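You operate a simulated robot arm through the tools that you are given. There is no shell and no other tool. Be economical: measure what you need, move in short steps, check, and stop when the job is done.

You run a simulated two-armed robot. Do the job below in one go: nothing can be reset, and whatever is moved stays where it is left.

Task
Brush out the yellow caddy, then close it up on the green-clipped lens.
Fine: hold the caddy to brush and to move its sliding post: right out, in to ONE at the end. Red brush, back in its pot. Scratch and drop nothing. What is to be rubbed or washed off counts as gone when no trace of it is left.

Only the result counts: the job must be done as asked and must still hold three seconds after the hand-in. Knocking over, shifting, dropping, spilling or breaking anything else fails it.

Robot
Two 7-joint arms with two-finger parallel grippers on one trunk, on a base that drives. Base frame: it is fixed to the floor where the robot stands at the start and does not move with it; the origin is under the middle of the robot, x ahead of it, y to its left, z up; the surface under the hand at the start is at about z = 0.88. Readings come in m, rad, newtons and seconds.
The left shoulder is at the start at [0.07, 0.134, 1.276], the right one opposite. With the tool pointing down near the work surface each hand reaches from about 0.1 to 0.64 m from the robot's upright axis, wherever it stands, measured 20 degrees to its own side. Places, roughly: black pot [0.5, -0.2, 0.9]; caddy bay [0.5, 0.1, 0.9]; clamp knob [0.8, -0.5, 0.9]; clipped lens [-0.75, -2.25, 0.5]; dose dial [0.7, 0.5, 0.5]; flat lever [0.7, 0.6, 0.5]; lens (8x8x1 cm) [0.6, -0.3, 0.9]; sliding post [0.5, 0.1, 0.9]; upright lever [0.8, 0.1, 1]. Payload 1.57 kg a hand.
The tool frame of a hand sits at the grasp point between the pads (the TCP): z along the fingers, y along the line on which they close. The tips reach 0.03 m beyond it. Largest opening 0.08 m; finger width 0.017, thickness 0.012; the body of the gripper, 0.04 by 0.082 m, starts 0.08 m behind the TCP.
Orientation is told as [roll, pitch, yaw] about the base's x, y, z axes, in that order, counted from this pose: with the fingers straight down and closing along the base's y, the tool's x points along the base's -x, its y along +y and its z along -z.

Tools
- The arms move only by the tool nudge_tool. It takes "left_rows", "right_rows" or both (then of equal length, played together; a hand with none holds still); each is a list of rows, each an object (a shift or turn left out is 0, a gripper value left out holds the last) with "travel": the shift along the tool's x, y, z in m, a list of three; "dr": the turn, a rotation vector about the tool's x, y, z in rad, a list of three; "gripper": the finger opening in m, from 0 to 0.08. In form: [{"travel": [x, y, z], "dr": [wx, wy, wz], "gripper": gripper}, ...]. A call has 1 to 12 rows; each row is the pose to reach, as a shift and turn from the pose commanded when the call began, along the tool's axes at that moment. A row lasts 0.2 s, in which the tool goes at most 0.05 m and 0.15 rad; a call with a longer step from one row to the next is refused whole, and so is a gripper value outside its range. Where a pose cannot be reached the arm comes as near as it can. A force on the tool above 40 N (or 10 N above the force at the start of the call, whichever is more), or a blocked arm, ends the call early, and 0.2 s more pass. The fingers move at their own pace (about 0.153 m/s each) and stop on an object; they squeeze with about 34 N. The grip force told is the motor's: it shows also when the fingers shut on nothing. Time passes only in rows, and 0.2 s behind the last, so rows that repeat a pose let the fingers close. It gives the time, the measured TCP pose, the force on the tool (base axes), the opening and the grip force at its end, in the units of the frame above (readings bear some noise), with the torque about the TCP (base axes, N m) and any sound that the robot's microphone picked up.
- Cameras (640 x 400 px; columns grow to the right, rows downward): "scene" is now at [0.1341, -0.0168, 1.5009]; the picture's right is [-0.19, -0.98, 0.00], its down [-0.61, 0.12, -0.78] and it looks along [0.77, -0.15, -0.62] (base axes); focal length 229 px, centre (320, 200). "left" rides on the left gripper at [0.072, 0.007, -0.122] in its tool frame; the picture's right is [-0.09, 1.00, 0.00], its down [-0.84, -0.08, -0.54] and it looks along [-0.54, -0.05, 0.84] (tool axes); focal length 238 px, centre (320, 200). "right" rides on the right gripper at [0.072, -0.007, -0.122] in its tool frame; the picture's right is [0.09, 1.00, 0.00], its down [-0.84, 0.08, -0.54] and it looks along [-0.54, 0.05, 0.84] (tool axes); focal length 238 px, centre (320, 200). There is no depth. A picture from a camera that has moved, and an enlarged one, comes with that camera's place and axes in the base frame and with its lens.
- get_image(camera): a new picture of that camera. It takes no simulated time.
- raise_lower(by): slides the trunk up (or, below 0, down) by that many m; the arms and the scene camera ride with it, the base frame stays. It gives what a move gives, with no picture.
- drive_base(legs): drives the robot by 1 to 6 legs, each [ahead, left, turn to the left] in m, m and rad, along the robot's own axes; the way and the turn of a leg run together, so that a leg with both is an arc; at most 1.5 m and 3.142 rad a leg. The arms and the cameras ride along, it lands a little off, and it stops where it bumps. It gives what a move gives.
- head_to(pan, tilt): turns the head with the scene camera to pan (to the left, within 1.501 rad either way) and tilt (down, from -0.506 to 1.204), counted from straight ahead of the robot. It gives what a move gives.
- close_up(camera, box): a new picture of the part [left, top, right, bottom] of that camera's present view, enlarged. It takes no simulated time.
- close_job(): hands the job in; it is judged then, once.

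Work in short steps. Places have to be worked out from the pictures, the camera data and where the tool is seen: move nearer, look again, correct. Check each grasp and each placing, and mend what went wrong. You have 120 turns and 88 pictures in all, those below and enlarged ones among them. Open the grippers and draw the arms clear of the work before you hand the job in, unless the task says otherwise; then end with one line.

The tools are called after "Emit:" as name(argument=value, ...) on one line, values as JSON. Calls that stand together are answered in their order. nudge_tool: Moves the arms, as the interface text tells. Its arguments: {"type":"object","properties":{"left_rows":{"type":"array"},"right_rows":{"type":"array"}},"required":[]} The other tools are called the same way: raise_lower (by) slides the trunk up or down; drive_base (legs) drives the base; head_to (pan, tilt) turns the head that bears the scene camera; get_image (camera) takes a picture; close_up (camera, box) takes an enlarged picture of a part of a camera's view; close_job () hands the job in.

At the start:

```text
time: 0.0
left_tcp_pos: [0.4016, 0.2016, 1.2696]
left_tool_rot: [-0.001, -0.001, 0.002]
left_ft_force: [1.1, 0.2, 0.5]
left_moment: [0.03, -0.03, -0.02]
left_width: 0.0799
left_grip_force: 0.1
right_tcp_pos: [0.412, -0.1002, 1.3209]
right_tool_rot: [-0.001, -0.002, -0.003]
right_ft_force: [0.0, 0.2, 1.1]
right_moment: [0.02, 0.0, -0.02]
right_width: 0.0801
right_grip_force: 0.0
trunk travel left (down, up): [-0.85, 0.09]
robot x, y, heading: [0.0011, 0.0018, -0.001]
head pan, tilt: [-0.194, 0.67]
```

scene: 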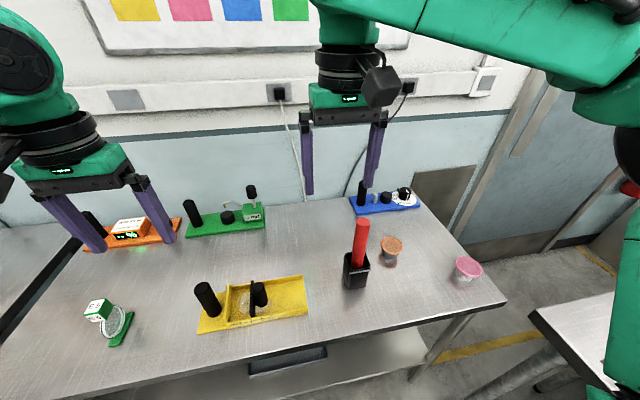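
right: 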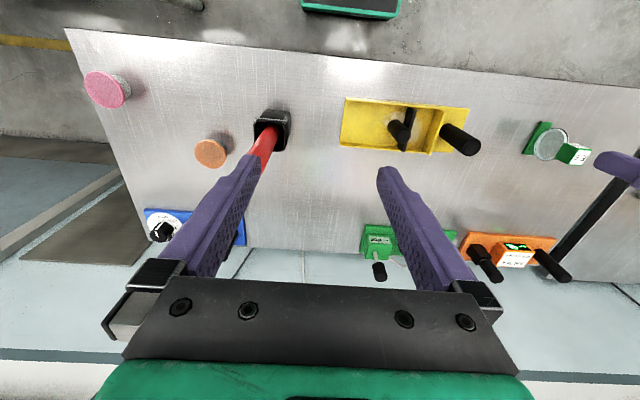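
left: 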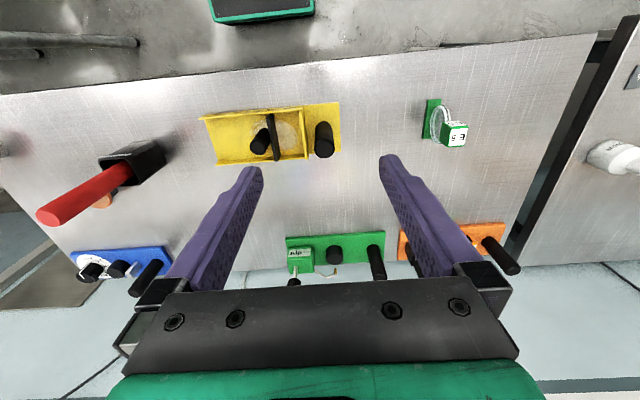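

I start by enlarging the caddy and the objects on the bench to understand the mechanism.

Emit:
close_up(camera="scene", box=[180, 250, 340, 350])

Emit:
close_up(camera="scene", box=[320, 170, 500, 300])

```text
4.00 times, centred on (260, 300) of scene
camera zoom: at [0.1341, -0.0168, 1.5009], right [-0.19, -0.98, 0.0], down [-0.61, 0.12, -0.78], along [0.77, -0.15, -0.62], focal length 916 px, centre (560, -200)
```

zoom: 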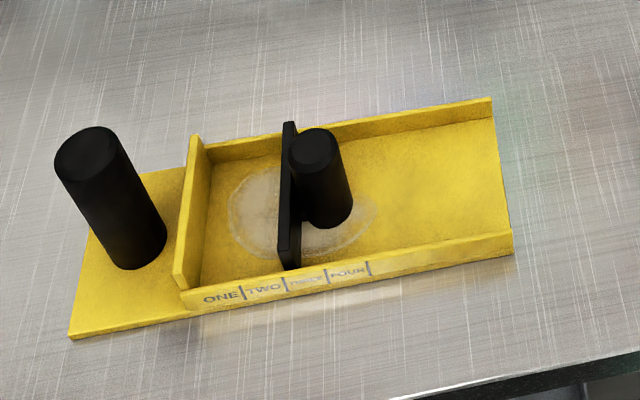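

```text
3.08 times, centred on (410, 235) of scene
camera zoom: at [0.1341, -0.0168, 1.5009], right [-0.19, -0.98, 0.0], down [-0.61, 0.12, -0.78], along [0.77, -0.15, -0.62], focal length 705 px, centre (43, 92)
```

zoom: 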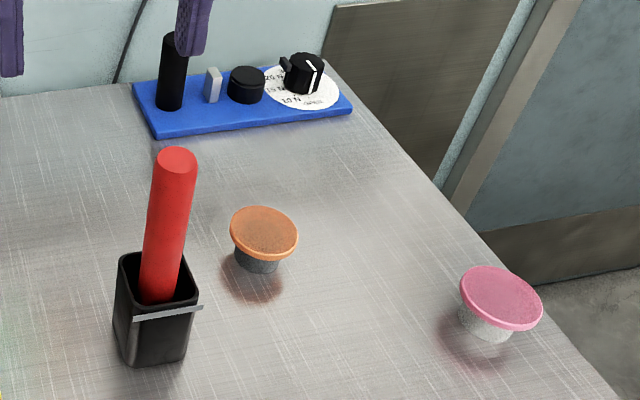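

The caddy has a holding grip (left), an end wall and a slider post now near TWO. I look round toward the clipped lens at the right rear, and at the left-front object.

Emit:
close_up(camera="scene", box=[70, 280, 150, 360])

Emit:
head_to(pan=-1.5, tilt=0.5)

Emit:
get_image(camera="scene")

```text
5.00 times, centred on (110, 320) of scene
camera zoom: at [0.1341, -0.0168, 1.5009], right [-0.19, -0.98, 0.0], down [-0.61, 0.12, -0.78], along [0.77, -0.15, -0.62], focal length 1145 px, centre (1370, -400)
```

zoom: 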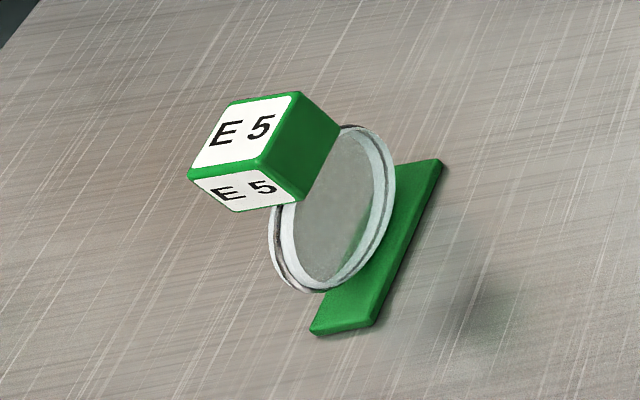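

```text
time: 1.5
left_tcp_pos: [0.4019, 0.2021, 1.2705]
left_tool_rot: [0.0, 0.001, 0.003]
left_ft_force: [-0.7, 0.4, -0.9]
left_moment: [0.0, -0.02, 0.0]
left_width: 0.0805
left_grip_force: 0.0
right_tcp_pos: [0.4119, -0.101, 1.3217]
right_tool_rot: [0.0, -0.002, -0.002]
right_ft_force: [0.1, -0.3, 0.8]
right_moment: [-0.02, 0.01, -0.02]
right_width: 0.08
right_grip_force: 0.0
trunk travel left (down, up): [-0.85, 0.09]
robot x, y, heading: [0.0017, -0.0047, -0.002]
head pan, tilt: [-1.499, 0.499]
```

```text
81 pictures are left
camera scene: at [0.0562, -0.0911, 1.516], right [-1.0, -0.07, 0.0], down [-0.03, 0.48, -0.88], along [0.06, -0.88, -0.48], focal length 229 px, centre (320, 200)
```

scene: 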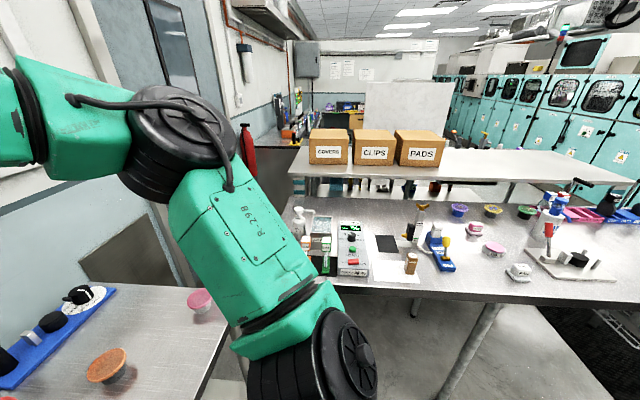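

The E5 item is a lens held in a green clip, standing on the bench to my left, while a "clipped lens" is also listed far off. I zoom in on the far bench before deciding.

Emit:
close_up(camera="scene", box=[280, 180, 460, 300])

Emit:
close_up(camera="scene", box=[440, 180, 640, 310])

```text
3.33 times, centred on (370, 240) of scene
camera zoom: at [0.0562, -0.0911, 1.516], right [-1.0, -0.07, 0.0], down [-0.03, 0.48, -0.88], along [0.06, -0.88, -0.48], focal length 763 px, centre (153, 67)
```

zoom: 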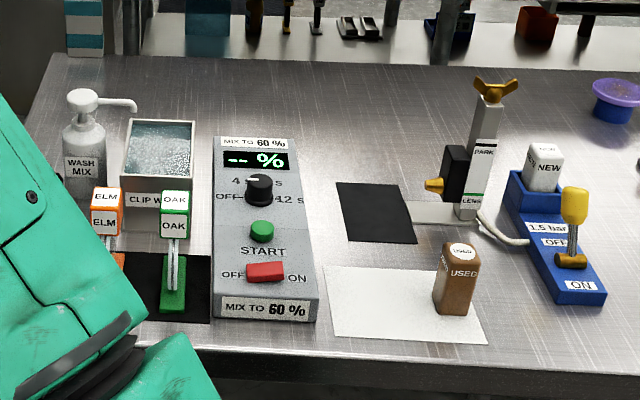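

```text
3.08 times, centred on (540, 245) of scene
camera zoom: at [0.0562, -0.0911, 1.516], right [-1.0, -0.07, 0.0], down [-0.03, 0.48, -0.88], along [0.06, -0.88, -0.48], focal length 705 px, centre (-357, 62)
```

zoom: 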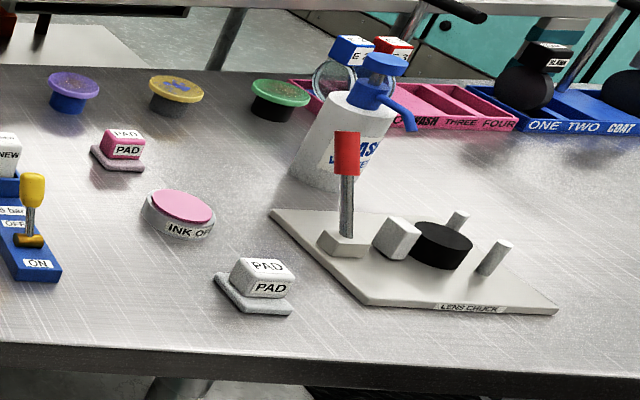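

There are more clipped items, and something stands on a low surface around [-0.75,-2.25,0.5]. I zoom there and look under the box table.

Emit:
close_up(camera="scene", box=[300, 165, 460, 215])

Emit:
close_up(camera="scene", box=[560, 170, 640, 230])

```text
4.00 times, centred on (380, 190) of scene
camera zoom: at [0.0562, -0.0911, 1.516], right [-1.0, -0.07, 0.0], down [-0.03, 0.48, -0.88], along [0.06, -0.88, -0.48], focal length 916 px, centre (80, 240)
```

zoom: 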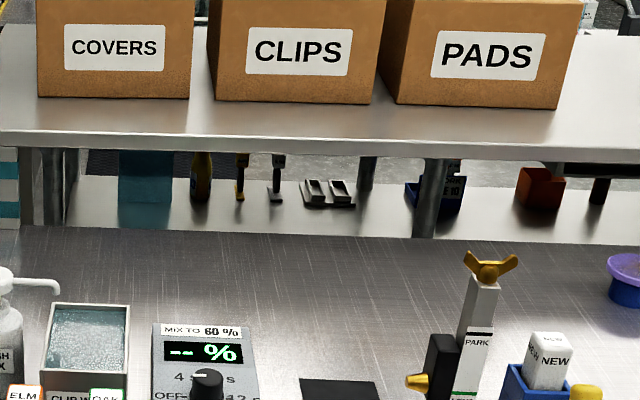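

```text
6.67 times, centred on (600, 200) of scene
camera zoom: at [0.0562, -0.0911, 1.516], right [-1.0, -0.07, 0.0], down [-0.03, 0.48, -0.88], along [0.06, -0.88, -0.48], focal length 1527 px, centre (-1547, 200)
```

zoom: 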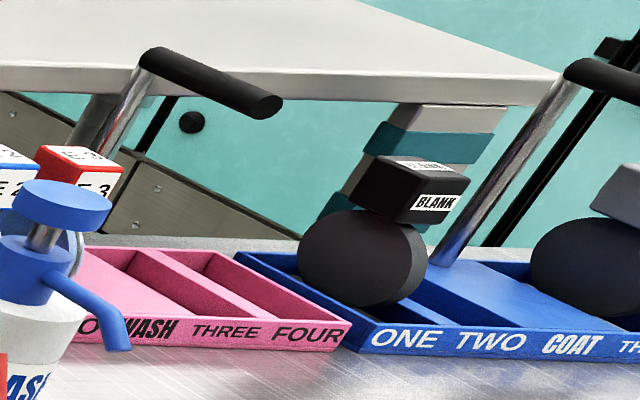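

Emit:
close_up(camera="scene", box=[395, 200, 425, 220])

```text
16.00 times, centred on (410, 210) of scene
camera zoom: at [0.0562, -0.0911, 1.516], right [-1.0, -0.07, 0.0], down [-0.03, 0.48, -0.88], along [0.06, -0.88, -0.48], focal length 3664 px, centre (-1120, 40)
```

zoom: 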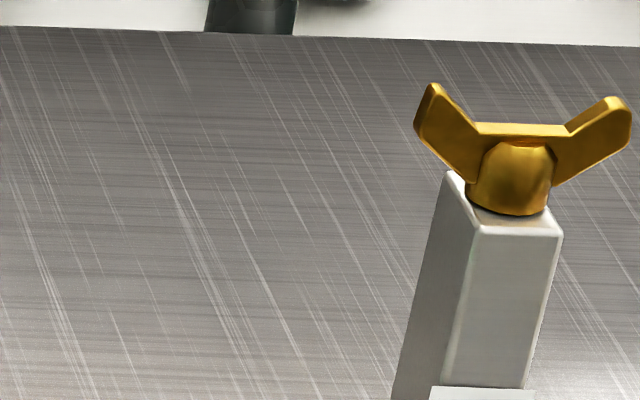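

Emit:
close_up(camera="scene", box=[390, 176, 430, 201])

```text
16.00 times, centred on (410, 188) of scene
camera zoom: at [0.0562, -0.0911, 1.516], right [-1.0, -0.07, 0.0], down [-0.03, 0.48, -0.88], along [0.06, -0.88, -0.48], focal length 3664 px, centre (-1120, 384)
```

zoom: 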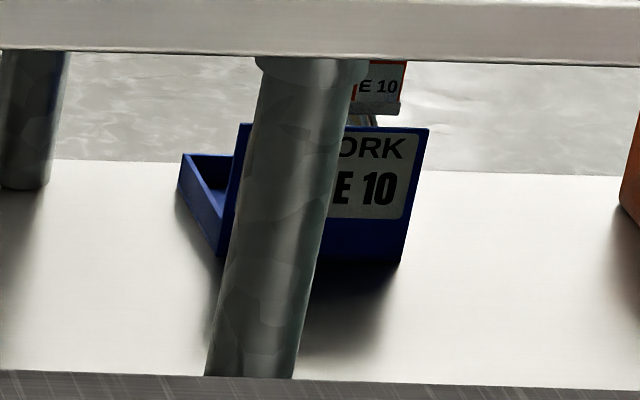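

The listed far lens bears a red-ended E 10 tag, so it isn't the green one. I check the OAK item closely, and scan the left side.

Emit:
close_up(camera="scene", box=[300, 228, 348, 280])

Emit:
head_to(pan=1.2, tilt=0.6)

Emit:
get_image(camera="scene")

```text
7.69 times, centred on (324, 254) of scene
camera zoom: at [0.0562, -0.0911, 1.516], right [-1.0, -0.07, 0.0], down [-0.03, 0.48, -0.88], along [0.06, -0.88, -0.48], focal length 1762 px, centre (289, -215)
```

zoom: 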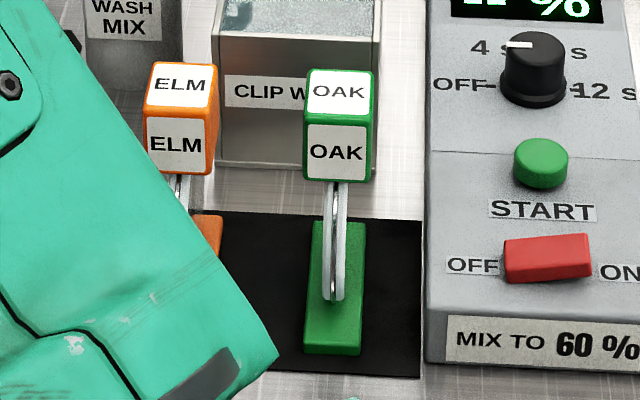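

```text
time: 3.9
left_tcp_pos: [0.4032, 0.2013, 1.2706]
left_tool_rot: [0.0, 0.0, 0.002]
left_ft_force: [0.6, -0.1, 0.1]
left_moment: [0.0, 0.0, -0.01]
left_width: 0.0799
left_grip_force: 0.1
right_tcp_pos: [0.4121, -0.1012, 1.3215]
right_tool_rot: [0.0, -0.002, 0.0]
right_ft_force: [0.7, 0.5, -1.0]
right_moment: [-0.01, -0.01, 0.01]
right_width: 0.0797
right_grip_force: 0.0
trunk travel left (down, up): [-0.85, 0.09]
robot x, y, heading: [0.0017, -0.0002, 0.001]
head pan, tilt: [1.201, 0.6]
```

```text
73 pictures are left
camera scene: at [0.0816, 0.082, 1.5069], right [0.93, -0.36, 0.0], down [-0.2, -0.53, -0.83], along [0.3, 0.77, -0.56], focal length 229 px, centre (320, 200)
```

scene: 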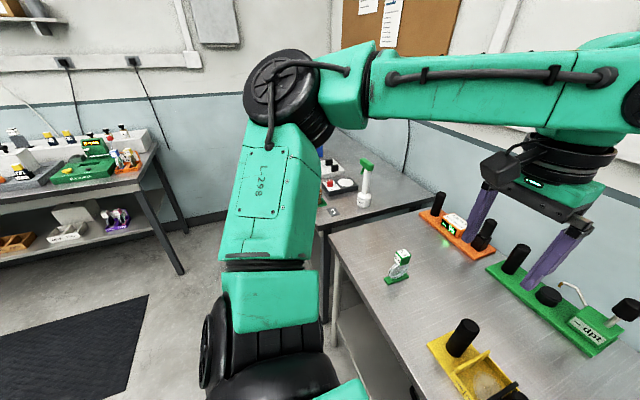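

There is a coloured chart on the wall ahead, which may say what the colours mean. I look up at it.

Emit:
head_to(pan=0.0, tilt=0.1)

Emit:
get_image(camera="scene")

```text
time: 5.3
left_tcp_pos: [0.4024, 0.2025, 1.2687]
left_tool_rot: [-0.001, 0.001, 0.003]
left_ft_force: [-0.4, 0.8, -0.1]
left_moment: [0.03, 0.01, -0.04]
left_width: 0.0801
left_grip_force: 0.0
right_tcp_pos: [0.4118, -0.1001, 1.321]
right_tool_rot: [0.001, -0.002, -0.001]
right_ft_force: [0.1, 0.6, -0.1]
right_moment: [0.02, -0.03, 0.03]
right_width: 0.0802
right_grip_force: 0.0
trunk travel left (down, up): [-0.85, 0.09]
robot x, y, heading: [0.0024, -0.0028, 0.001]
head pan, tilt: [0.0, 0.099]
```

```text
72 pictures are left
camera scene: at [0.1417, -0.0002, 1.553], right [0.0, -1.0, 0.0], down [-0.1, 0.0, -0.99], along [0.99, 0.0, -0.1], focal length 229 px, centre (320, 200)
```

scene: 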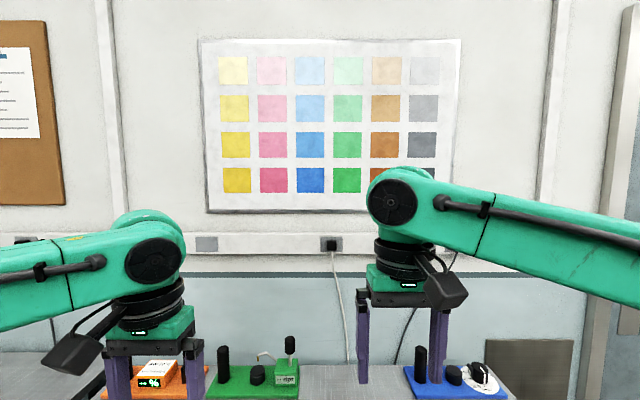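

Only a colour chart. So E5 on my bench is the green-clipped lens for the yellow caddy. I look down at the work to locate it precisely.

Emit:
head_to(pan=0.0, tilt=0.95)

Emit:
get_image(camera="scene")

Emit:
close_up(camera="scene", box=[220, 150, 360, 240])

Emit:
close_up(camera="scene", box=[360, 110, 460, 210])

```text
time: 6.4
left_tcp_pos: [0.4026, 0.2036, 1.2695]
left_tool_rot: [0.0, 0.001, -0.001]
left_ft_force: [0.5, -0.2, -0.2]
left_moment: [-0.01, 0.02, -0.01]
left_width: 0.0798
left_grip_force: 0.0
right_tcp_pos: [0.4115, -0.1006, 1.3203]
right_tool_rot: [0.001, -0.003, -0.003]
right_ft_force: [-0.2, 0.3, -0.6]
right_moment: [0.02, -0.01, 0.02]
right_width: 0.0798
right_grip_force: 0.2
trunk travel left (down, up): [-0.85, 0.09]
robot x, y, heading: [0.0025, 0.0021, 0.001]
head pan, tilt: [0.0, 0.949]
```

```text
71 pictures are left
camera scene: at [0.1224, -0.0004, 1.4786], right [0.0, -1.0, 0.0], down [-0.81, 0.0, -0.58], along [0.58, 0.0, -0.81], focal length 229 px, centre (320, 200)
```

scene: 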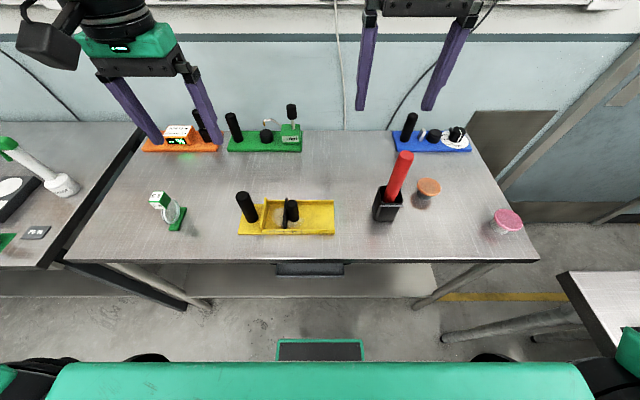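

```text
4.44 times, centred on (290, 195) of scene
camera zoom: at [0.1224, -0.0004, 1.4786], right [0.0, -1.0, 0.0], down [-0.81, 0.0, -0.58], along [0.58, 0.0, -0.81], focal length 1018 px, centre (453, 222)
```

zoom: 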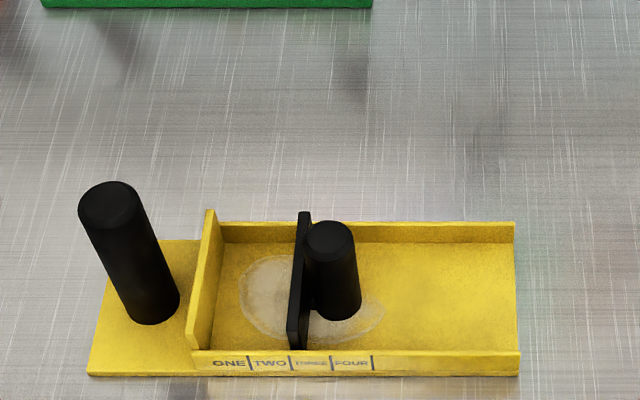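

```text
4.00 times, centred on (410, 160) of scene
camera zoom: at [0.1224, -0.0004, 1.4786], right [0.0, -1.0, 0.0], down [-0.81, 0.0, -0.58], along [0.58, 0.0, -0.81], focal length 916 px, centre (-40, 360)
```

zoom: 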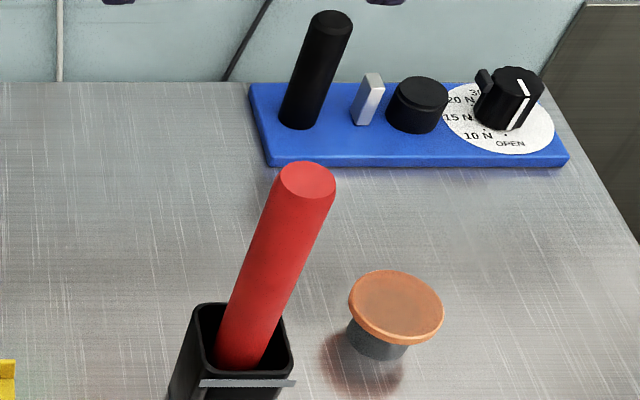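

I place the caddy grip at about [0.474, 0.203] (top z≈1.005), the slider post at [0.476, 0.078], and the brush handle at [0.495, -0.197] (top z≈1.127). I bring both hands above, turned 90° so that the two hand bodies stay slim along y.

Emit:
nudge_tool(left_rows=[{"travel": [-0.006, 0, 0.016], "dr": [0, 0, 0.143]}, {"travel": [-0.013, 0, 0.032], "dr": [0, 0, 0.286]}, {"travel": [-0.0195, 0, 0.049], "dr": [0, 0, 0.428]}, {"travel": [-0.026, 0, 0.065], "dr": [0, 0, 0.571]}, {"travel": [-0.0325, 0, 0.081], "dr": [0, 0, 0.714]}, {"travel": [-0.039, 0, 0.097], "dr": [0, 0, 0.857]}, {"travel": [-0.0455, 0, 0.114], "dr": [0, 0, 1.0]}, {"travel": [-0.052, 0, 0.13], "dr": [0, 0, 1.142]}, {"travel": [-0.0585, 0, 0.147], "dr": [0, 0, 1.285]}, {"travel": [-0.065, 0, 0.163], "dr": [0, 0, 1.428]}, {"travel": [-0.0715, 0, 0.18], "dr": [0, 0, 1.571]}, {"travel": [-0.0715, 0, 0.18], "dr": [0, 0, 1.571]}], right_rows=[{"travel": [-0.0076, -0.0088, 0.009], "dr": [0, 0, -0.143]}, {"travel": [-0.0152, -0.0175, 0.018], "dr": [0, 0, -0.286]}, {"travel": [-0.0228, -0.0263, 0.027], "dr": [0, 0, -0.428]}, {"travel": [-0.0304, -0.035, 0.036], "dr": [0, 0, -0.571]}, {"travel": [-0.038, -0.044, 0.045], "dr": [0, 0, -0.714]}, {"travel": [-0.0455, -0.0526, 0.054], "dr": [0, 0, -0.857]}, {"travel": [-0.053, -0.0614, 0.063], "dr": [0, 0, -1.0]}, {"travel": [-0.0607, -0.07, 0.072], "dr": [0, 0, -1.142]}, {"travel": [-0.0683, -0.079, 0.082], "dr": [0, 0, -1.285]}, {"travel": [-0.076, -0.0877, 0.091], "dr": [0, 0, -1.428]}, {"travel": [-0.0835, -0.0965, 0.1], "dr": [0, 0, -1.571]}, {"travel": [-0.0835, -0.0965, 0.1], "dr": [0, 0, -1.571]}])

Emit:
get_image(camera="left")

Emit:
get_image(camera="right")

```text
time: 9.0
left_tcp_pos: [0.4728, 0.2027, 1.0907]
left_tool_rot: [-0.001, 0.0, -1.569]
left_ft_force: [-0.6, -0.7, -0.5]
left_moment: [0.01, 0.0, -0.02]
left_width: 0.0804
left_grip_force: 0.0
right_tcp_pos: [0.4941, -0.1974, 1.2215]
right_tool_rot: [-0.003, -0.001, 1.571]
right_ft_force: [0.4, -0.2, -0.2]
right_moment: [0.04, -0.01, 0.02]
right_width: 0.0801
right_grip_force: 0.1
trunk travel left (down, up): [-0.85, 0.09]
robot x, y, heading: [0.0003, 0.0001, 0.0]
head pan, tilt: [0.0, 0.949]
```

```text
68 pictures are left
camera left: at [0.478, 0.2763, 1.2119], right [1.0, -0.09, 0.0], down [-0.08, -0.84, 0.54], along [-0.05, -0.54, -0.84], focal length 238 px, centre (320, 200)
```

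left: 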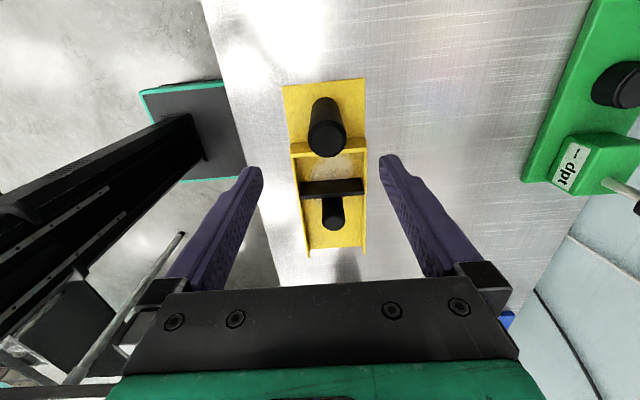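

```text
67 pictures are left
camera right: at [0.5009, -0.2693, 1.3421], right [-1.0, -0.09, 0.0], down [-0.08, 0.84, 0.54], along [-0.05, 0.54, -0.84], focal length 238 px, centre (320, 200)
```

right: 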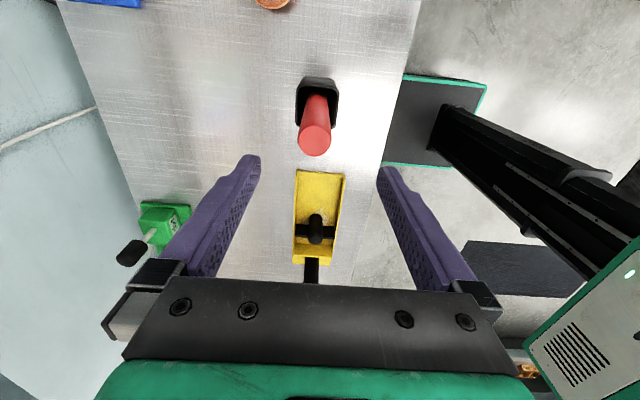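

The camera rays confirm the grip at about [0.477, 0.205]. I lower the left hand around it and close.

Emit:
nudge_tool(left_rows=[{"travel": [0.002, 0.004, 0.035]}, {"travel": [0.002, 0.004, 0.07]}, {"travel": [0.002, 0.004, 0.105]}, {"travel": [0.002, 0.004, 0.13]}, {"travel": [0.002, 0.004, 0.135]}, {"travel": [0.002, 0.004, 0.135], "gripper": 0.05}, {"travel": [0.002, 0.004, 0.135], "gripper": 0.02}, {"travel": [0.002, 0.004, 0.135], "gripper": 0.02}])

Emit:
get_image(camera="left")

```text
time: 10.8
left_tcp_pos: [0.476, 0.2052, 0.9528]
left_tool_rot: [0.0, 0.0, -1.57]
left_ft_force: [-1.3, -0.6, -0.1]
left_moment: [0.03, 0.21, 0.11]
left_width: 0.035
left_grip_force: 34.1
right_tcp_pos: [0.4946, -0.1974, 1.2209]
right_tool_rot: [-0.003, -0.003, 1.57]
right_ft_force: [0.2, 1.2, -0.2]
right_moment: [-0.01, 0.0, 0.0]
right_width: 0.08
right_grip_force: 0.1
trunk travel left (down, up): [-0.85, 0.09]
robot x, y, heading: [-0.0018, 0.0018, -0.0]
head pan, tilt: [0.0, 0.949]
```

```text
66 pictures are left
camera left: at [0.4822, 0.2779, 1.076], right [1.0, -0.09, 0.0], down [-0.08, -0.84, 0.54], along [-0.05, -0.54, -0.84], focal length 238 px, centre (320, 200)
```

left: 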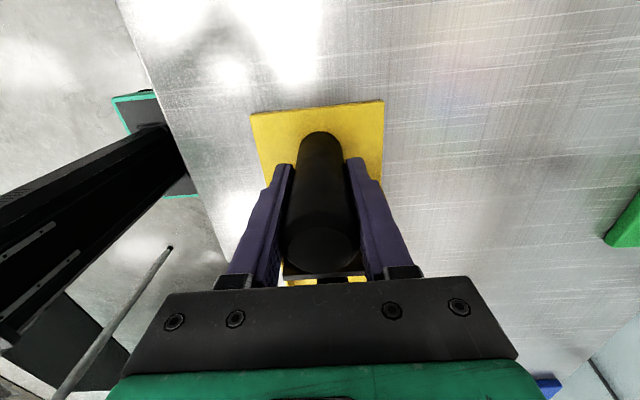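

Caddy grip held (3.5 cm wide, 34 N). Now the right hand goes over the slider post.

Emit:
nudge_tool(right_rows=[{"travel": [-0.045, 0.003, 0]}, {"travel": [-0.09, 0.006, 0]}, {"travel": [-0.135, 0.009, 0.01]}, {"travel": [-0.18, 0.012, 0.04]}, {"travel": [-0.225, 0.015, 0.07]}, {"travel": [-0.265, 0.0185, 0.1]}, {"travel": [-0.2754, 0.0185, 0.121]}, {"travel": [-0.2754, 0.0185, 0.121]}])

Emit:
get_image(camera="right")

```text
refused: row 4 steps farther than a row can; nothing moved
```

```text
65 pictures are left
camera right: at [0.5008, -0.2695, 1.342], right [-1.0, -0.09, 0.0], down [-0.08, 0.84, 0.54], along [-0.05, 0.54, -0.84], focal length 238 px, centre (320, 200)
```

right: 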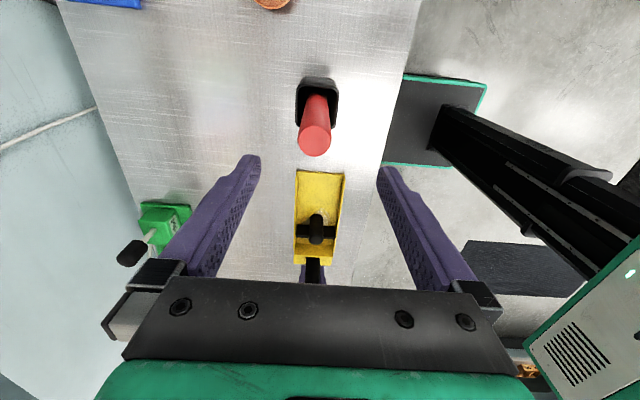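

The step was slightly too long; I repeat it with smaller steps.

Emit:
nudge_tool(right_rows=[{"travel": [-0.04, 0.003, 0]}, {"travel": [-0.08, 0.006, 0]}, {"travel": [-0.12, 0.009, 0.01]}, {"travel": [-0.16, 0.012, 0.03]}, {"travel": [-0.2, 0.015, 0.055]}, {"travel": [-0.24, 0.0185, 0.08]}, {"travel": [-0.27, 0.0185, 0.105]}, {"travel": [-0.2754, 0.0185, 0.121]}, {"travel": [-0.2754, 0.0185, 0.121]}])

Emit:
get_image(camera="right")

```text
time: 12.8
left_tcp_pos: [0.4774, 0.205, 0.9533]
left_tool_rot: [0.0, 0.0, -1.569]
left_ft_force: [0.0, -0.2, 1.2]
left_moment: [0.15, 0.19, -0.12]
left_width: 0.0351
left_grip_force: 34.1
right_tcp_pos: [0.4786, 0.0805, 1.0997]
right_tool_rot: [-0.001, 0.0, 1.571]
right_ft_force: [-0.1, 0.0, -0.9]
right_moment: [-0.02, 0.0, -0.02]
right_width: 0.0801
right_grip_force: 0.1
trunk travel left (down, up): [-0.85, 0.09]
robot x, y, heading: [-0.0019, 0.0012, -0.001]
head pan, tilt: [0.0, 0.949]
```

```text
64 pictures are left
camera right: at [0.4848, 0.0076, 1.2207], right [-1.0, -0.09, 0.0], down [-0.08, 0.84, 0.54], along [-0.05, 0.54, -0.84], focal length 238 px, centre (320, 200)
```

right: 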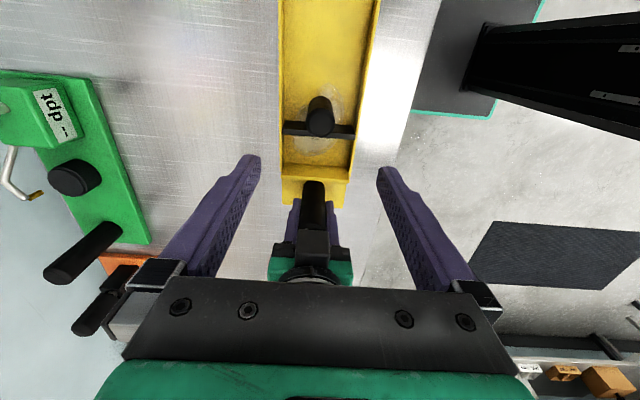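

The post is at about [0.478, 0.074]. I lower the right hand over it with the fingers part-open and grip it.

Emit:
nudge_tool(right_rows=[{"travel": [0.0055, 0, 0.04], "gripper": 0.06}, {"travel": [0.0055, 0, 0.08], "gripper": 0.06}, {"travel": [0.0055, 0, 0.12], "gripper": 0.06}, {"travel": [0.0055, 0, 0.145]}, {"travel": [0.0055, 0, 0.155]}, {"travel": [0.0055, 0, 0.155], "gripper": 0.03}, {"travel": [0.0055, 0, 0.155], "gripper": 0.015}, {"travel": [0.0055, 0, 0.155], "gripper": 0.015}])

Emit:
get_image(camera="right")

```text
time: 14.6
left_tcp_pos: [0.4785, 0.2061, 0.9534]
left_tool_rot: [0.002, 0.0, -1.568]
left_ft_force: [5.1, 0.6, 0.6]
left_moment: [0.19, 0.29, 0.54]
left_width: 0.0347
left_grip_force: 33.9
right_tcp_pos: [0.4783, 0.0742, 0.9466]
right_tool_rot: [0.001, -0.001, 1.572]
right_ft_force: [-6.0, 0.6, 0.9]
right_moment: [0.14, -0.17, 0.21]
right_width: 0.0307
right_grip_force: 33.4
trunk travel left (down, up): [-0.85, 0.09]
robot x, y, heading: [0.0036, 0.0018, -0.001]
head pan, tilt: [0.0, 0.949]
```

```text
63 pictures are left
camera right: at [0.4855, 0.0018, 1.0673], right [-1.0, -0.09, 0.0], down [-0.08, 0.84, 0.54], along [-0.05, 0.54, -0.84], focal length 238 px, centre (320, 200)
```

right: 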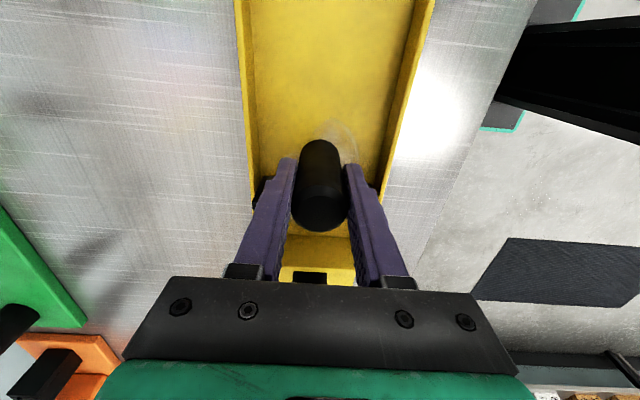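

Post gripped (3.07 cm). I slide it out toward -y (tool +x) in small steps, watching force.

Emit:
nudge_tool(right_rows=[{"travel": [0.008, 0, 0]}, {"travel": [0.016, 0, 0]}, {"travel": [0.024, 0, 0]}, {"travel": [0.032, 0, 0]}, {"travel": [0.04, 0, 0]}, {"travel": [0.04, 0, 0]}])

```text
time: 16.0
left_tcp_pos: [0.4764, 0.2053, 0.9546]
left_tool_rot: [0.0, 0.0, -1.568]
left_ft_force: [-1.3, -3.0, -0.1]
left_moment: [-1.06, -0.11, -0.08]
left_width: 0.0348
left_grip_force: 33.9
right_tcp_pos: [0.4777, 0.0333, 0.9469]
right_tool_rot: [-0.002, -0.001, 1.566]
right_ft_force: [5.1, 1.5, 8.9]
right_moment: [0.96, 0.24, -0.09]
right_width: 0.0305
right_grip_force: 33.9
trunk travel left (down, up): [-0.85, 0.09]
robot x, y, heading: [-0.001, -0.0015, 0.004]
head pan, tilt: [0.0, 0.949]
```

It slides freely. I continue outward and then look.

Emit:
nudge_tool(right_rows=[{"travel": [0.008, 0, 0]}, {"travel": [0.016, 0, 0]}, {"travel": [0.024, 0, 0]}, {"travel": [0.032, 0, 0]}, {"travel": [0.032, 0, 0]}])

Emit:
close_up(camera="scene", box=[220, 150, 360, 240])

```text
time: 17.2
left_tcp_pos: [0.4766, 0.2046, 0.9544]
left_tool_rot: [0.0, 0.0, -1.567]
left_ft_force: [-4.3, -2.8, -2.5]
left_moment: [-0.62, -0.08, -0.36]
left_width: 0.0349
left_grip_force: 34.0
right_tcp_pos: [0.4777, 0.0001, 0.9455]
right_tool_rot: [-0.001, -0.003, 1.568]
right_ft_force: [7.1, 0.3, 13.8]
right_moment: [0.9, 0.14, -0.15]
right_width: 0.0307
right_grip_force: 34.3
trunk travel left (down, up): [-0.85, 0.09]
robot x, y, heading: [0.0009, 0.0025, -0.002]
head pan, tilt: [0.0, 0.949]
```

```text
4.44 times, centred on (290, 195) of scene
camera zoom: at [0.1216, -0.0009, 1.4786], right [0.0, -1.0, 0.0], down [-0.81, 0.0, -0.58], along [0.58, 0.0, -0.81], focal length 1018 px, centre (453, 222)
```

zoom: 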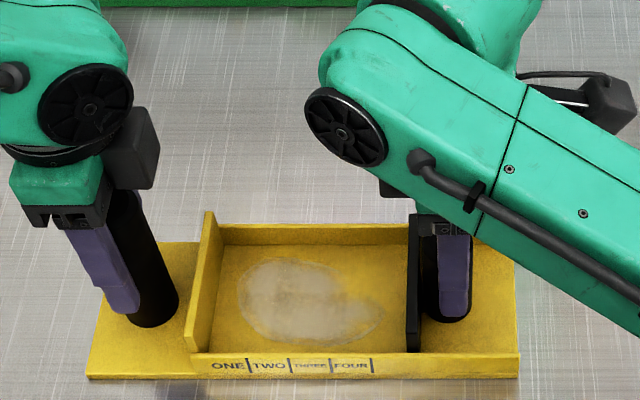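

The dust patch is fully exposed. I go on gently to the end stop since "right out" is asked.

Emit:
nudge_tool(right_rows=[{"travel": [0.004, 0, 0]}, {"travel": [0.008, 0, 0]}, {"travel": [0.012, 0, 0]}, {"travel": [0.016, 0, 0]}, {"travel": [0.016, 0, 0]}])

Emit:
close_up(camera="scene", box=[220, 150, 360, 240])

```text
time: 18.4
left_tcp_pos: [0.4781, 0.2045, 0.9538]
left_tool_rot: [0.005, -0.004, -1.571]
left_ft_force: [-1.8, -27.9, 0.0]
left_moment: [0.23, 0.36, -0.19]
left_width: 0.0353
left_grip_force: 34.1
right_tcp_pos: [0.4779, -0.0142, 0.9439]
right_tool_rot: [-0.001, -0.006, 1.57]
right_ft_force: [1.5, 26.1, 1.2]
right_moment: [0.04, -0.17, 0.03]
right_width: 0.031
right_grip_force: 34.2
trunk travel left (down, up): [-0.85, 0.09]
robot x, y, heading: [-0.0028, 0.0024, 0.004]
head pan, tilt: [0.0, 0.949]
```

```text
4.44 times, centred on (290, 195) of scene
camera zoom: at [0.1223, -0.0003, 1.4784], right [0.0, -1.0, 0.0], down [-0.81, 0.0, -0.58], along [0.58, 0.0, -0.81], focal length 1018 px, centre (453, 222)
```

zoom: 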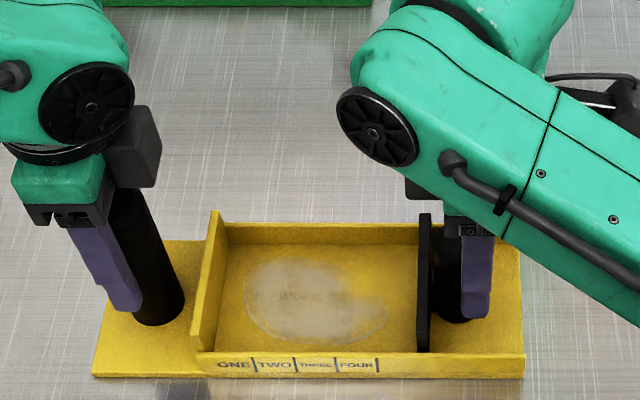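

End stop reached (26 N), so the post is right out. I ease back a few mm, release, and lift straight up.

Emit:
nudge_tool(right_rows=[{"travel": [-0.003, 0, 0]}, {"travel": [-0.003, 0, 0], "gripper": 0.06}, {"travel": [-0.003, 0, 0], "gripper": 0.06}, {"travel": [-0.003, 0, -0.04]}, {"travel": [-0.003, 0, -0.08]}, {"travel": [-0.003, 0, -0.12]}, {"travel": [-0.003, 0, -0.16]}, {"travel": [-0.003, 0, -0.2]}, {"travel": [-0.003, 0, -0.24], "gripper": 0.08}, {"travel": [-0.003, 0, -0.275]}])

```text
time: 20.6
left_tcp_pos: [0.4754, 0.2043, 0.9545]
left_tool_rot: [0.001, -0.004, -1.569]
left_ft_force: [1.1, 2.2, 7.9]
left_moment: [0.73, 0.49, -0.13]
left_width: 0.0349
left_grip_force: 33.4
right_tcp_pos: [0.4756, -0.0113, 1.2223]
right_tool_rot: [0.0, 0.001, 1.569]
right_ft_force: [0.5, 0.8, 0.4]
right_moment: [-0.01, 0.04, -0.03]
right_width: 0.0798
right_grip_force: 0.1
trunk travel left (down, up): [-0.85, 0.09]
robot x, y, heading: [-0.0007, 0.0035, -0.004]
head pan, tilt: [0.0, 0.949]
```

Now over the brush at about [0.499, -0.196], then look.

Emit:
nudge_tool(right_rows=[{"travel": [0.045, -0.006, 0]}, {"travel": [0.09, -0.012, 0]}, {"travel": [0.135, -0.018, 0]}, {"travel": [0.17, -0.022, 0]}, {"travel": [0.185, -0.023, 0]}, {"travel": [0.185, -0.023, 0]}])

Emit:
get_image(camera="right")

Emit:
get_image(camera="scene")

```text
time: 22.0
left_tcp_pos: [0.4769, 0.2044, 0.9552]
left_tool_rot: [0.002, 0.0, -1.569]
left_ft_force: [-0.1, 1.2, 6.5]
left_moment: [0.59, 0.45, -0.11]
left_width: 0.0349
left_grip_force: 34.1
right_tcp_pos: [0.4982, -0.2001, 1.2214]
right_tool_rot: [0.0, -0.003, 1.569]
right_ft_force: [0.4, -0.4, 0.7]
right_moment: [0.01, -0.02, 0.03]
right_width: 0.0801
right_grip_force: 0.0
trunk travel left (down, up): [-0.85, 0.09]
robot x, y, heading: [-0.0007, 0.0001, 0.002]
head pan, tilt: [0.0, 0.949]
```

```text
60 pictures are left
camera right: at [0.5048, -0.2723, 1.3422], right [-1.0, -0.09, 0.0], down [-0.08, 0.84, 0.54], along [-0.05, 0.54, -0.84], focal length 238 px, centre (320, 200)
```

right: 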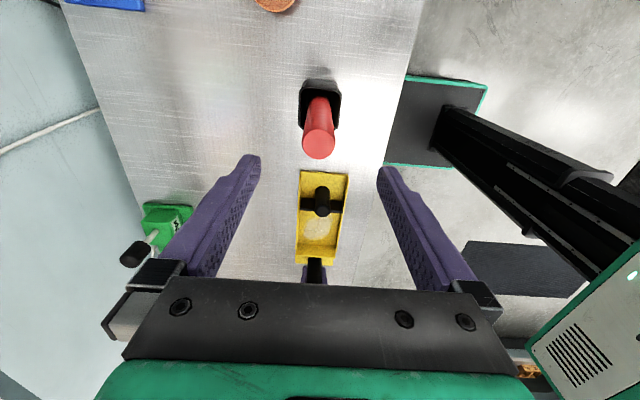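

```text
59 pictures are left
camera scene: at [0.1214, -0.0009, 1.4786], right [0.0, -1.0, 0.0], down [-0.81, 0.0, -0.58], along [0.58, 0.0, -0.81], focal length 229 px, centre (320, 200)
```

scene: 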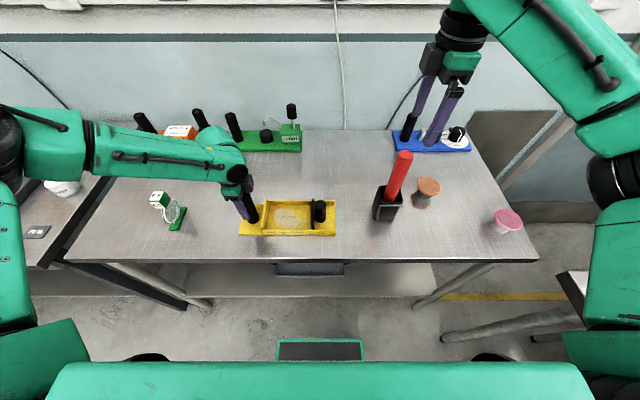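

Brush axis at about [0.4997, -0.197]. I descend to TCP z≈1.07 and close on the handle.

Emit:
nudge_tool(right_rows=[{"travel": [-0.003, -0.0015, 0.04]}, {"travel": [-0.003, -0.0015, 0.08]}, {"travel": [-0.003, -0.0015, 0.12]}, {"travel": [-0.003, -0.0015, 0.145]}, {"travel": [-0.003, -0.0015, 0.153]}, {"travel": [-0.003, -0.0015, 0.153], "gripper": 0.04}, {"travel": [-0.003, -0.0015, 0.153], "gripper": 0.015}, {"travel": [-0.003, -0.0015, 0.153], "gripper": 0.015}])

Emit:
get_image(camera="right")

```text
time: 23.8
left_tcp_pos: [0.4776, 0.205, 0.9539]
left_tool_rot: [0.002, 0.001, -1.569]
left_ft_force: [-0.1, -0.8, 4.6]
left_moment: [0.54, 0.46, 0.03]
left_width: 0.0347
left_grip_force: 34.0
right_tcp_pos: [0.499, -0.1956, 1.0666]
right_tool_rot: [-0.002, 0.0, 1.568]
right_ft_force: [-0.7, 0.3, 0.6]
right_moment: [0.01, 0.02, -0.03]
right_width: 0.0334
right_grip_force: 34.2
trunk travel left (down, up): [-0.85, 0.09]
robot x, y, heading: [-0.001, 0.0002, -0.004]
head pan, tilt: [0.0, 0.949]
```

```text
58 pictures are left
camera right: at [0.5068, -0.268, 1.1884], right [-1.0, -0.09, 0.0], down [-0.08, 0.84, 0.54], along [-0.05, 0.54, -0.84], focal length 238 px, centre (320, 200)
```

right: 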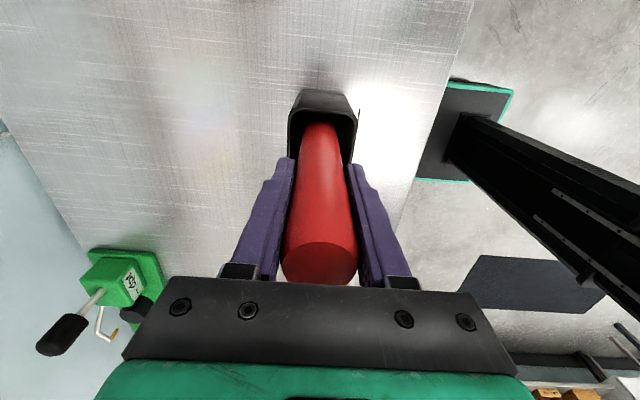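

Brush gripped (3.3 cm). I record this pose [0.499, -0.1956, 1.0666] for the return and lift straight up.

Emit:
nudge_tool(right_rows=[{"travel": [0, 0, -0.01]}, {"travel": [0, 0, -0.03]}, {"travel": [0, 0, -0.06]}, {"travel": [0, 0, -0.09]}, {"travel": [0, 0, -0.12]}, {"travel": [0, 0, -0.15]}, {"travel": [0, 0, -0.15]}])

Emit:
close_up(camera="scene", box=[340, 80, 480, 230])

```text
time: 25.4
left_tcp_pos: [0.4768, 0.2049, 0.9545]
left_tool_rot: [0.001, 0.001, -1.57]
left_ft_force: [-0.8, 0.0, 3.2]
left_moment: [0.48, 0.29, 0.04]
left_width: 0.0349
left_grip_force: 33.6
right_tcp_pos: [0.5005, -0.1949, 1.2142]
right_tool_rot: [-0.002, -0.001, 1.569]
right_ft_force: [-0.1, -0.4, -1.1]
right_moment: [0.03, 0.04, -0.01]
right_width: 0.0334
right_grip_force: 34.0
trunk travel left (down, up): [-0.85, 0.09]
robot x, y, heading: [0.0007, -0.0008, -0.001]
head pan, tilt: [0.0, 0.949]
```

```text
2.67 times, centred on (410, 155) of scene
camera zoom: at [0.1217, -0.0014, 1.4785], right [0.0, -1.0, 0.0], down [-0.81, 0.0, -0.58], along [0.58, 0.0, -0.81], focal length 611 px, centre (80, 320)
```

zoom: 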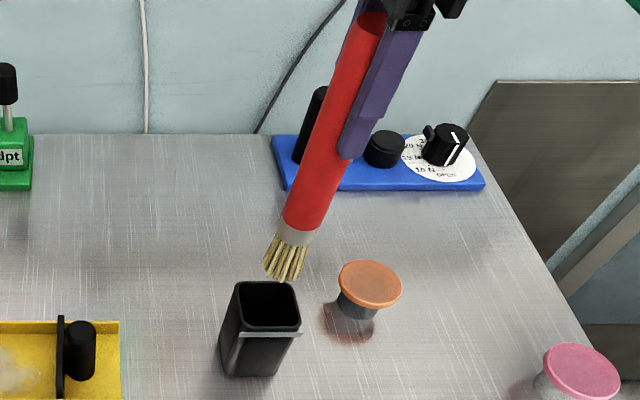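

The brush has bristles at its lower end, tip about 0.18–0.19 below the TCP. I carry it at height over the middle of the bay.

Emit:
nudge_tool(right_rows=[{"travel": [-0.041, 0.0024, 0]}, {"travel": [-0.082, 0.0048, 0]}, {"travel": [-0.123, 0.007, 0]}, {"travel": [-0.164, 0.0095, 0]}, {"travel": [-0.205, 0.012, 0]}, {"travel": [-0.246, 0.0143, 0]}, {"travel": [-0.275, 0.0165, 0]}, {"travel": [-0.285, 0.0165, 0.03]}, {"travel": [-0.285, 0.0165, 0.06]}, {"travel": [-0.285, 0.0165, 0.09]}, {"travel": [-0.285, 0.0165, 0.105]}, {"travel": [-0.285, 0.0165, 0.105]}])

Emit:
close_up(camera="scene", box=[220, 150, 360, 240])

```text
time: 28.0
left_tcp_pos: [0.4778, 0.2054, 0.9536]
left_tool_rot: [0.001, 0.0, -1.569]
left_ft_force: [0.6, 0.9, 5.8]
left_moment: [0.67, 0.48, -0.07]
left_width: 0.0351
left_grip_force: 34.2
right_tcp_pos: [0.4838, 0.0904, 1.1098]
right_tool_rot: [-0.003, -0.001, 1.568]
right_ft_force: [-0.1, 0.4, -1.1]
right_moment: [-0.01, -0.02, -0.01]
right_width: 0.033
right_grip_force: 34.3
trunk travel left (down, up): [-0.85, 0.09]
robot x, y, heading: [0.0003, 0.0033, -0.003]
head pan, tilt: [0.0, 0.949]
```

```text
4.44 times, centred on (290, 195) of scene
camera zoom: at [0.1217, -0.0004, 1.4786], right [0.0, -1.0, 0.0], down [-0.81, 0.0, -0.58], along [0.58, 0.0, -0.81], focal length 1018 px, centre (453, 222)
```

zoom: 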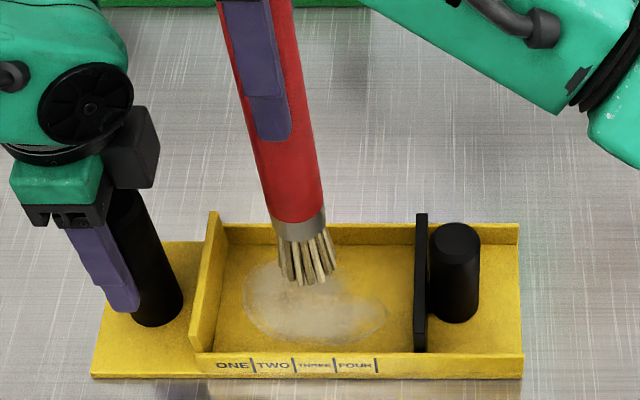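

Brush is over the bay. I descend in 3 mm steps until contact shows.

Emit:
nudge_tool(right_rows=[{"travel": [0, 0, 0.01]}, {"travel": [0, 0, 0.016]}, {"travel": [0, 0, 0.019]}, {"travel": [0, 0, 0.022]}, {"travel": [0, 0, 0.025]}, {"travel": [0, 0, 0.025]}])

Emit:
close_up(camera="scene", box=[220, 150, 360, 240])

```text
time: 29.4
left_tcp_pos: [0.4764, 0.2055, 0.9547]
left_tool_rot: [0.002, 0.0, -1.57]
left_ft_force: [1.2, 1.3, 6.5]
left_moment: [0.73, 0.46, -0.1]
left_width: 0.0348
left_grip_force: 33.8
right_tcp_pos: [0.4842, 0.091, 1.0874]
right_tool_rot: [-0.002, 0.001, 1.569]
right_ft_force: [-0.5, -0.4, -0.2]
right_moment: [0.02, 0.03, 0.01]
right_width: 0.0331
right_grip_force: 33.6
trunk travel left (down, up): [-0.85, 0.09]
robot x, y, heading: [0.0009, -0.0018, -0.0]
head pan, tilt: [0.0, 0.949]
```

```text
4.44 times, centred on (290, 195) of scene
camera zoom: at [0.1217, -0.0005, 1.4786], right [0.0, -1.0, 0.0], down [-0.81, 0.0, -0.58], along [0.58, 0.0, -0.81], focal length 1018 px, centre (453, 222)
```

zoom: 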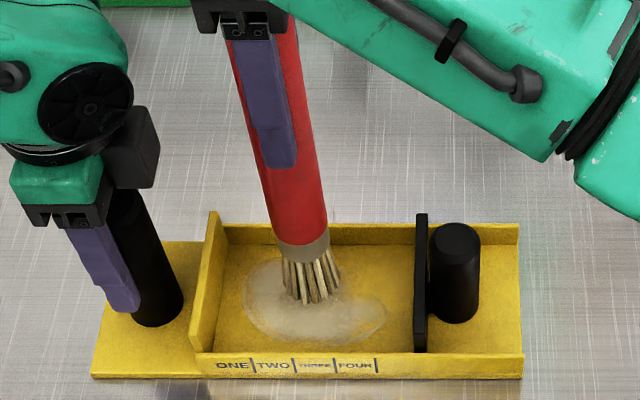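

Emit:
nudge_tool(right_rows=[{"travel": [0, 0, 0.002]}, {"travel": [0, 0, 0.004]}, {"travel": [0, 0, 0.006]}, {"travel": [0, 0, 0.008]}, {"travel": [0, 0, 0.008]}])

```text
time: 30.6
left_tcp_pos: [0.476, 0.2055, 0.9539]
left_tool_rot: [0.002, 0.0, -1.57]
left_ft_force: [0.5, 1.2, 6.2]
left_moment: [0.69, 0.44, -0.13]
left_width: 0.0352
left_grip_force: 33.8
right_tcp_pos: [0.4852, 0.0898, 1.0788]
right_tool_rot: [-0.001, -0.003, 1.568]
right_ft_force: [-0.4, 0.6, -0.6]
right_moment: [0.01, 0.03, 0.01]
right_width: 0.0331
right_grip_force: 33.8
trunk travel left (down, up): [-0.85, 0.09]
robot x, y, heading: [-0.0006, -0.0006, -0.0]
head pan, tilt: [0.0, 0.949]
```

No contact yet at 1.079. I continue another 8 mm in 2 mm steps.

Emit:
nudge_tool(right_rows=[{"travel": [0, 0, 0.002]}, {"travel": [0, 0, 0.004]}, {"travel": [0, 0, 0.006]}, {"travel": [0, 0, 0.008]}, {"travel": [0, 0, 0.008]}])

Emit:
close_up(camera="scene", box=[220, 150, 360, 240])

```text
time: 31.8
left_tcp_pos: [0.4754, 0.2049, 0.9532]
left_tool_rot: [0.0, 0.0, -1.569]
left_ft_force: [6.6, -0.6, -9.4]
left_moment: [0.26, 0.38, 0.47]
left_width: 0.035
left_grip_force: 33.9
right_tcp_pos: [0.4833, 0.0906, 1.0725]
right_tool_rot: [-0.004, -0.004, 1.569]
right_ft_force: [-7.5, -0.8, 26.4]
right_moment: [0.09, 1.2, 0.02]
right_width: 0.0331
right_grip_force: 34.1
trunk travel left (down, up): [-0.85, 0.09]
robot x, y, heading: [-0.0036, 0.0022, 0.002]
head pan, tilt: [0.0, 0.949]
```

```text
4.44 times, centred on (290, 195) of scene
camera zoom: at [0.12, -0.0004, 1.4788], right [0.0, -1.0, 0.0], down [-0.81, 0.0, -0.58], along [0.58, 0.0, -0.81], focal length 1018 px, centre (453, 222)
```

zoom: 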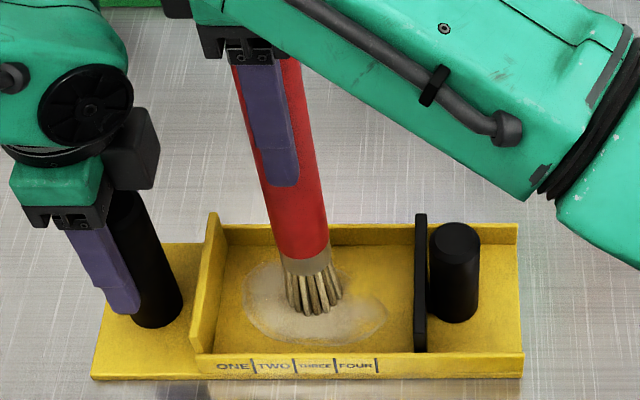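

Contact felt (26 N). I ease off about 2.5 mm for light pressure and sweep over the right part of the patch.

Emit:
nudge_tool(right_rows=[{"travel": [0, 0, -0.0025]}, {"travel": [0, 0.012, -0.0025]}, {"travel": [0, 0.021, -0.0025]}, {"travel": [0.02, 0.021, -0.0025]}, {"travel": [0.038, 0.021, -0.0025]}, {"travel": [0.038, 0.008, -0.0025]}, {"travel": [0.038, -0.008, -0.0025]}, {"travel": [0.038, -0.021, -0.0025]}, {"travel": [0.02, -0.021, -0.0025]}, {"travel": [0, -0.021, -0.0025]}, {"travel": [0.005, -0.01, -0.0025]}, {"travel": [0.02, 0, -0.0025]}])

Emit:
close_up(camera="scene", box=[220, 150, 360, 240])

```text
time: 34.4
left_tcp_pos: [0.4765, 0.2043, 0.9537]
left_tool_rot: [0.003, 0.001, -1.568]
left_ft_force: [0.0, 0.5, 5.0]
left_moment: [-0.45, 0.36, 0.11]
left_width: 0.0349
left_grip_force: 34.0
right_tcp_pos: [0.4844, 0.0708, 1.0736]
right_tool_rot: [-0.001, -0.002, 1.57]
right_ft_force: [0.7, 0.5, -1.1]
right_moment: [0.0, -0.03, 0.01]
right_width: 0.0332
right_grip_force: 33.6
trunk travel left (down, up): [-0.85, 0.09]
robot x, y, heading: [-0.0011, 0.0016, 0.003]
head pan, tilt: [0.0, 0.949]
```

```text
4.44 times, centred on (290, 195) of scene
camera zoom: at [0.1218, -0.0005, 1.4786], right [0.0, -1.0, 0.0], down [-0.81, 0.0, -0.58], along [0.58, 0.0, -0.81], focal length 1018 px, centre (453, 222)
```

zoom: 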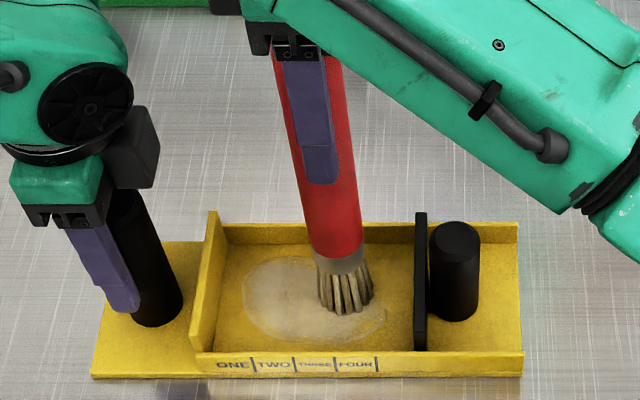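

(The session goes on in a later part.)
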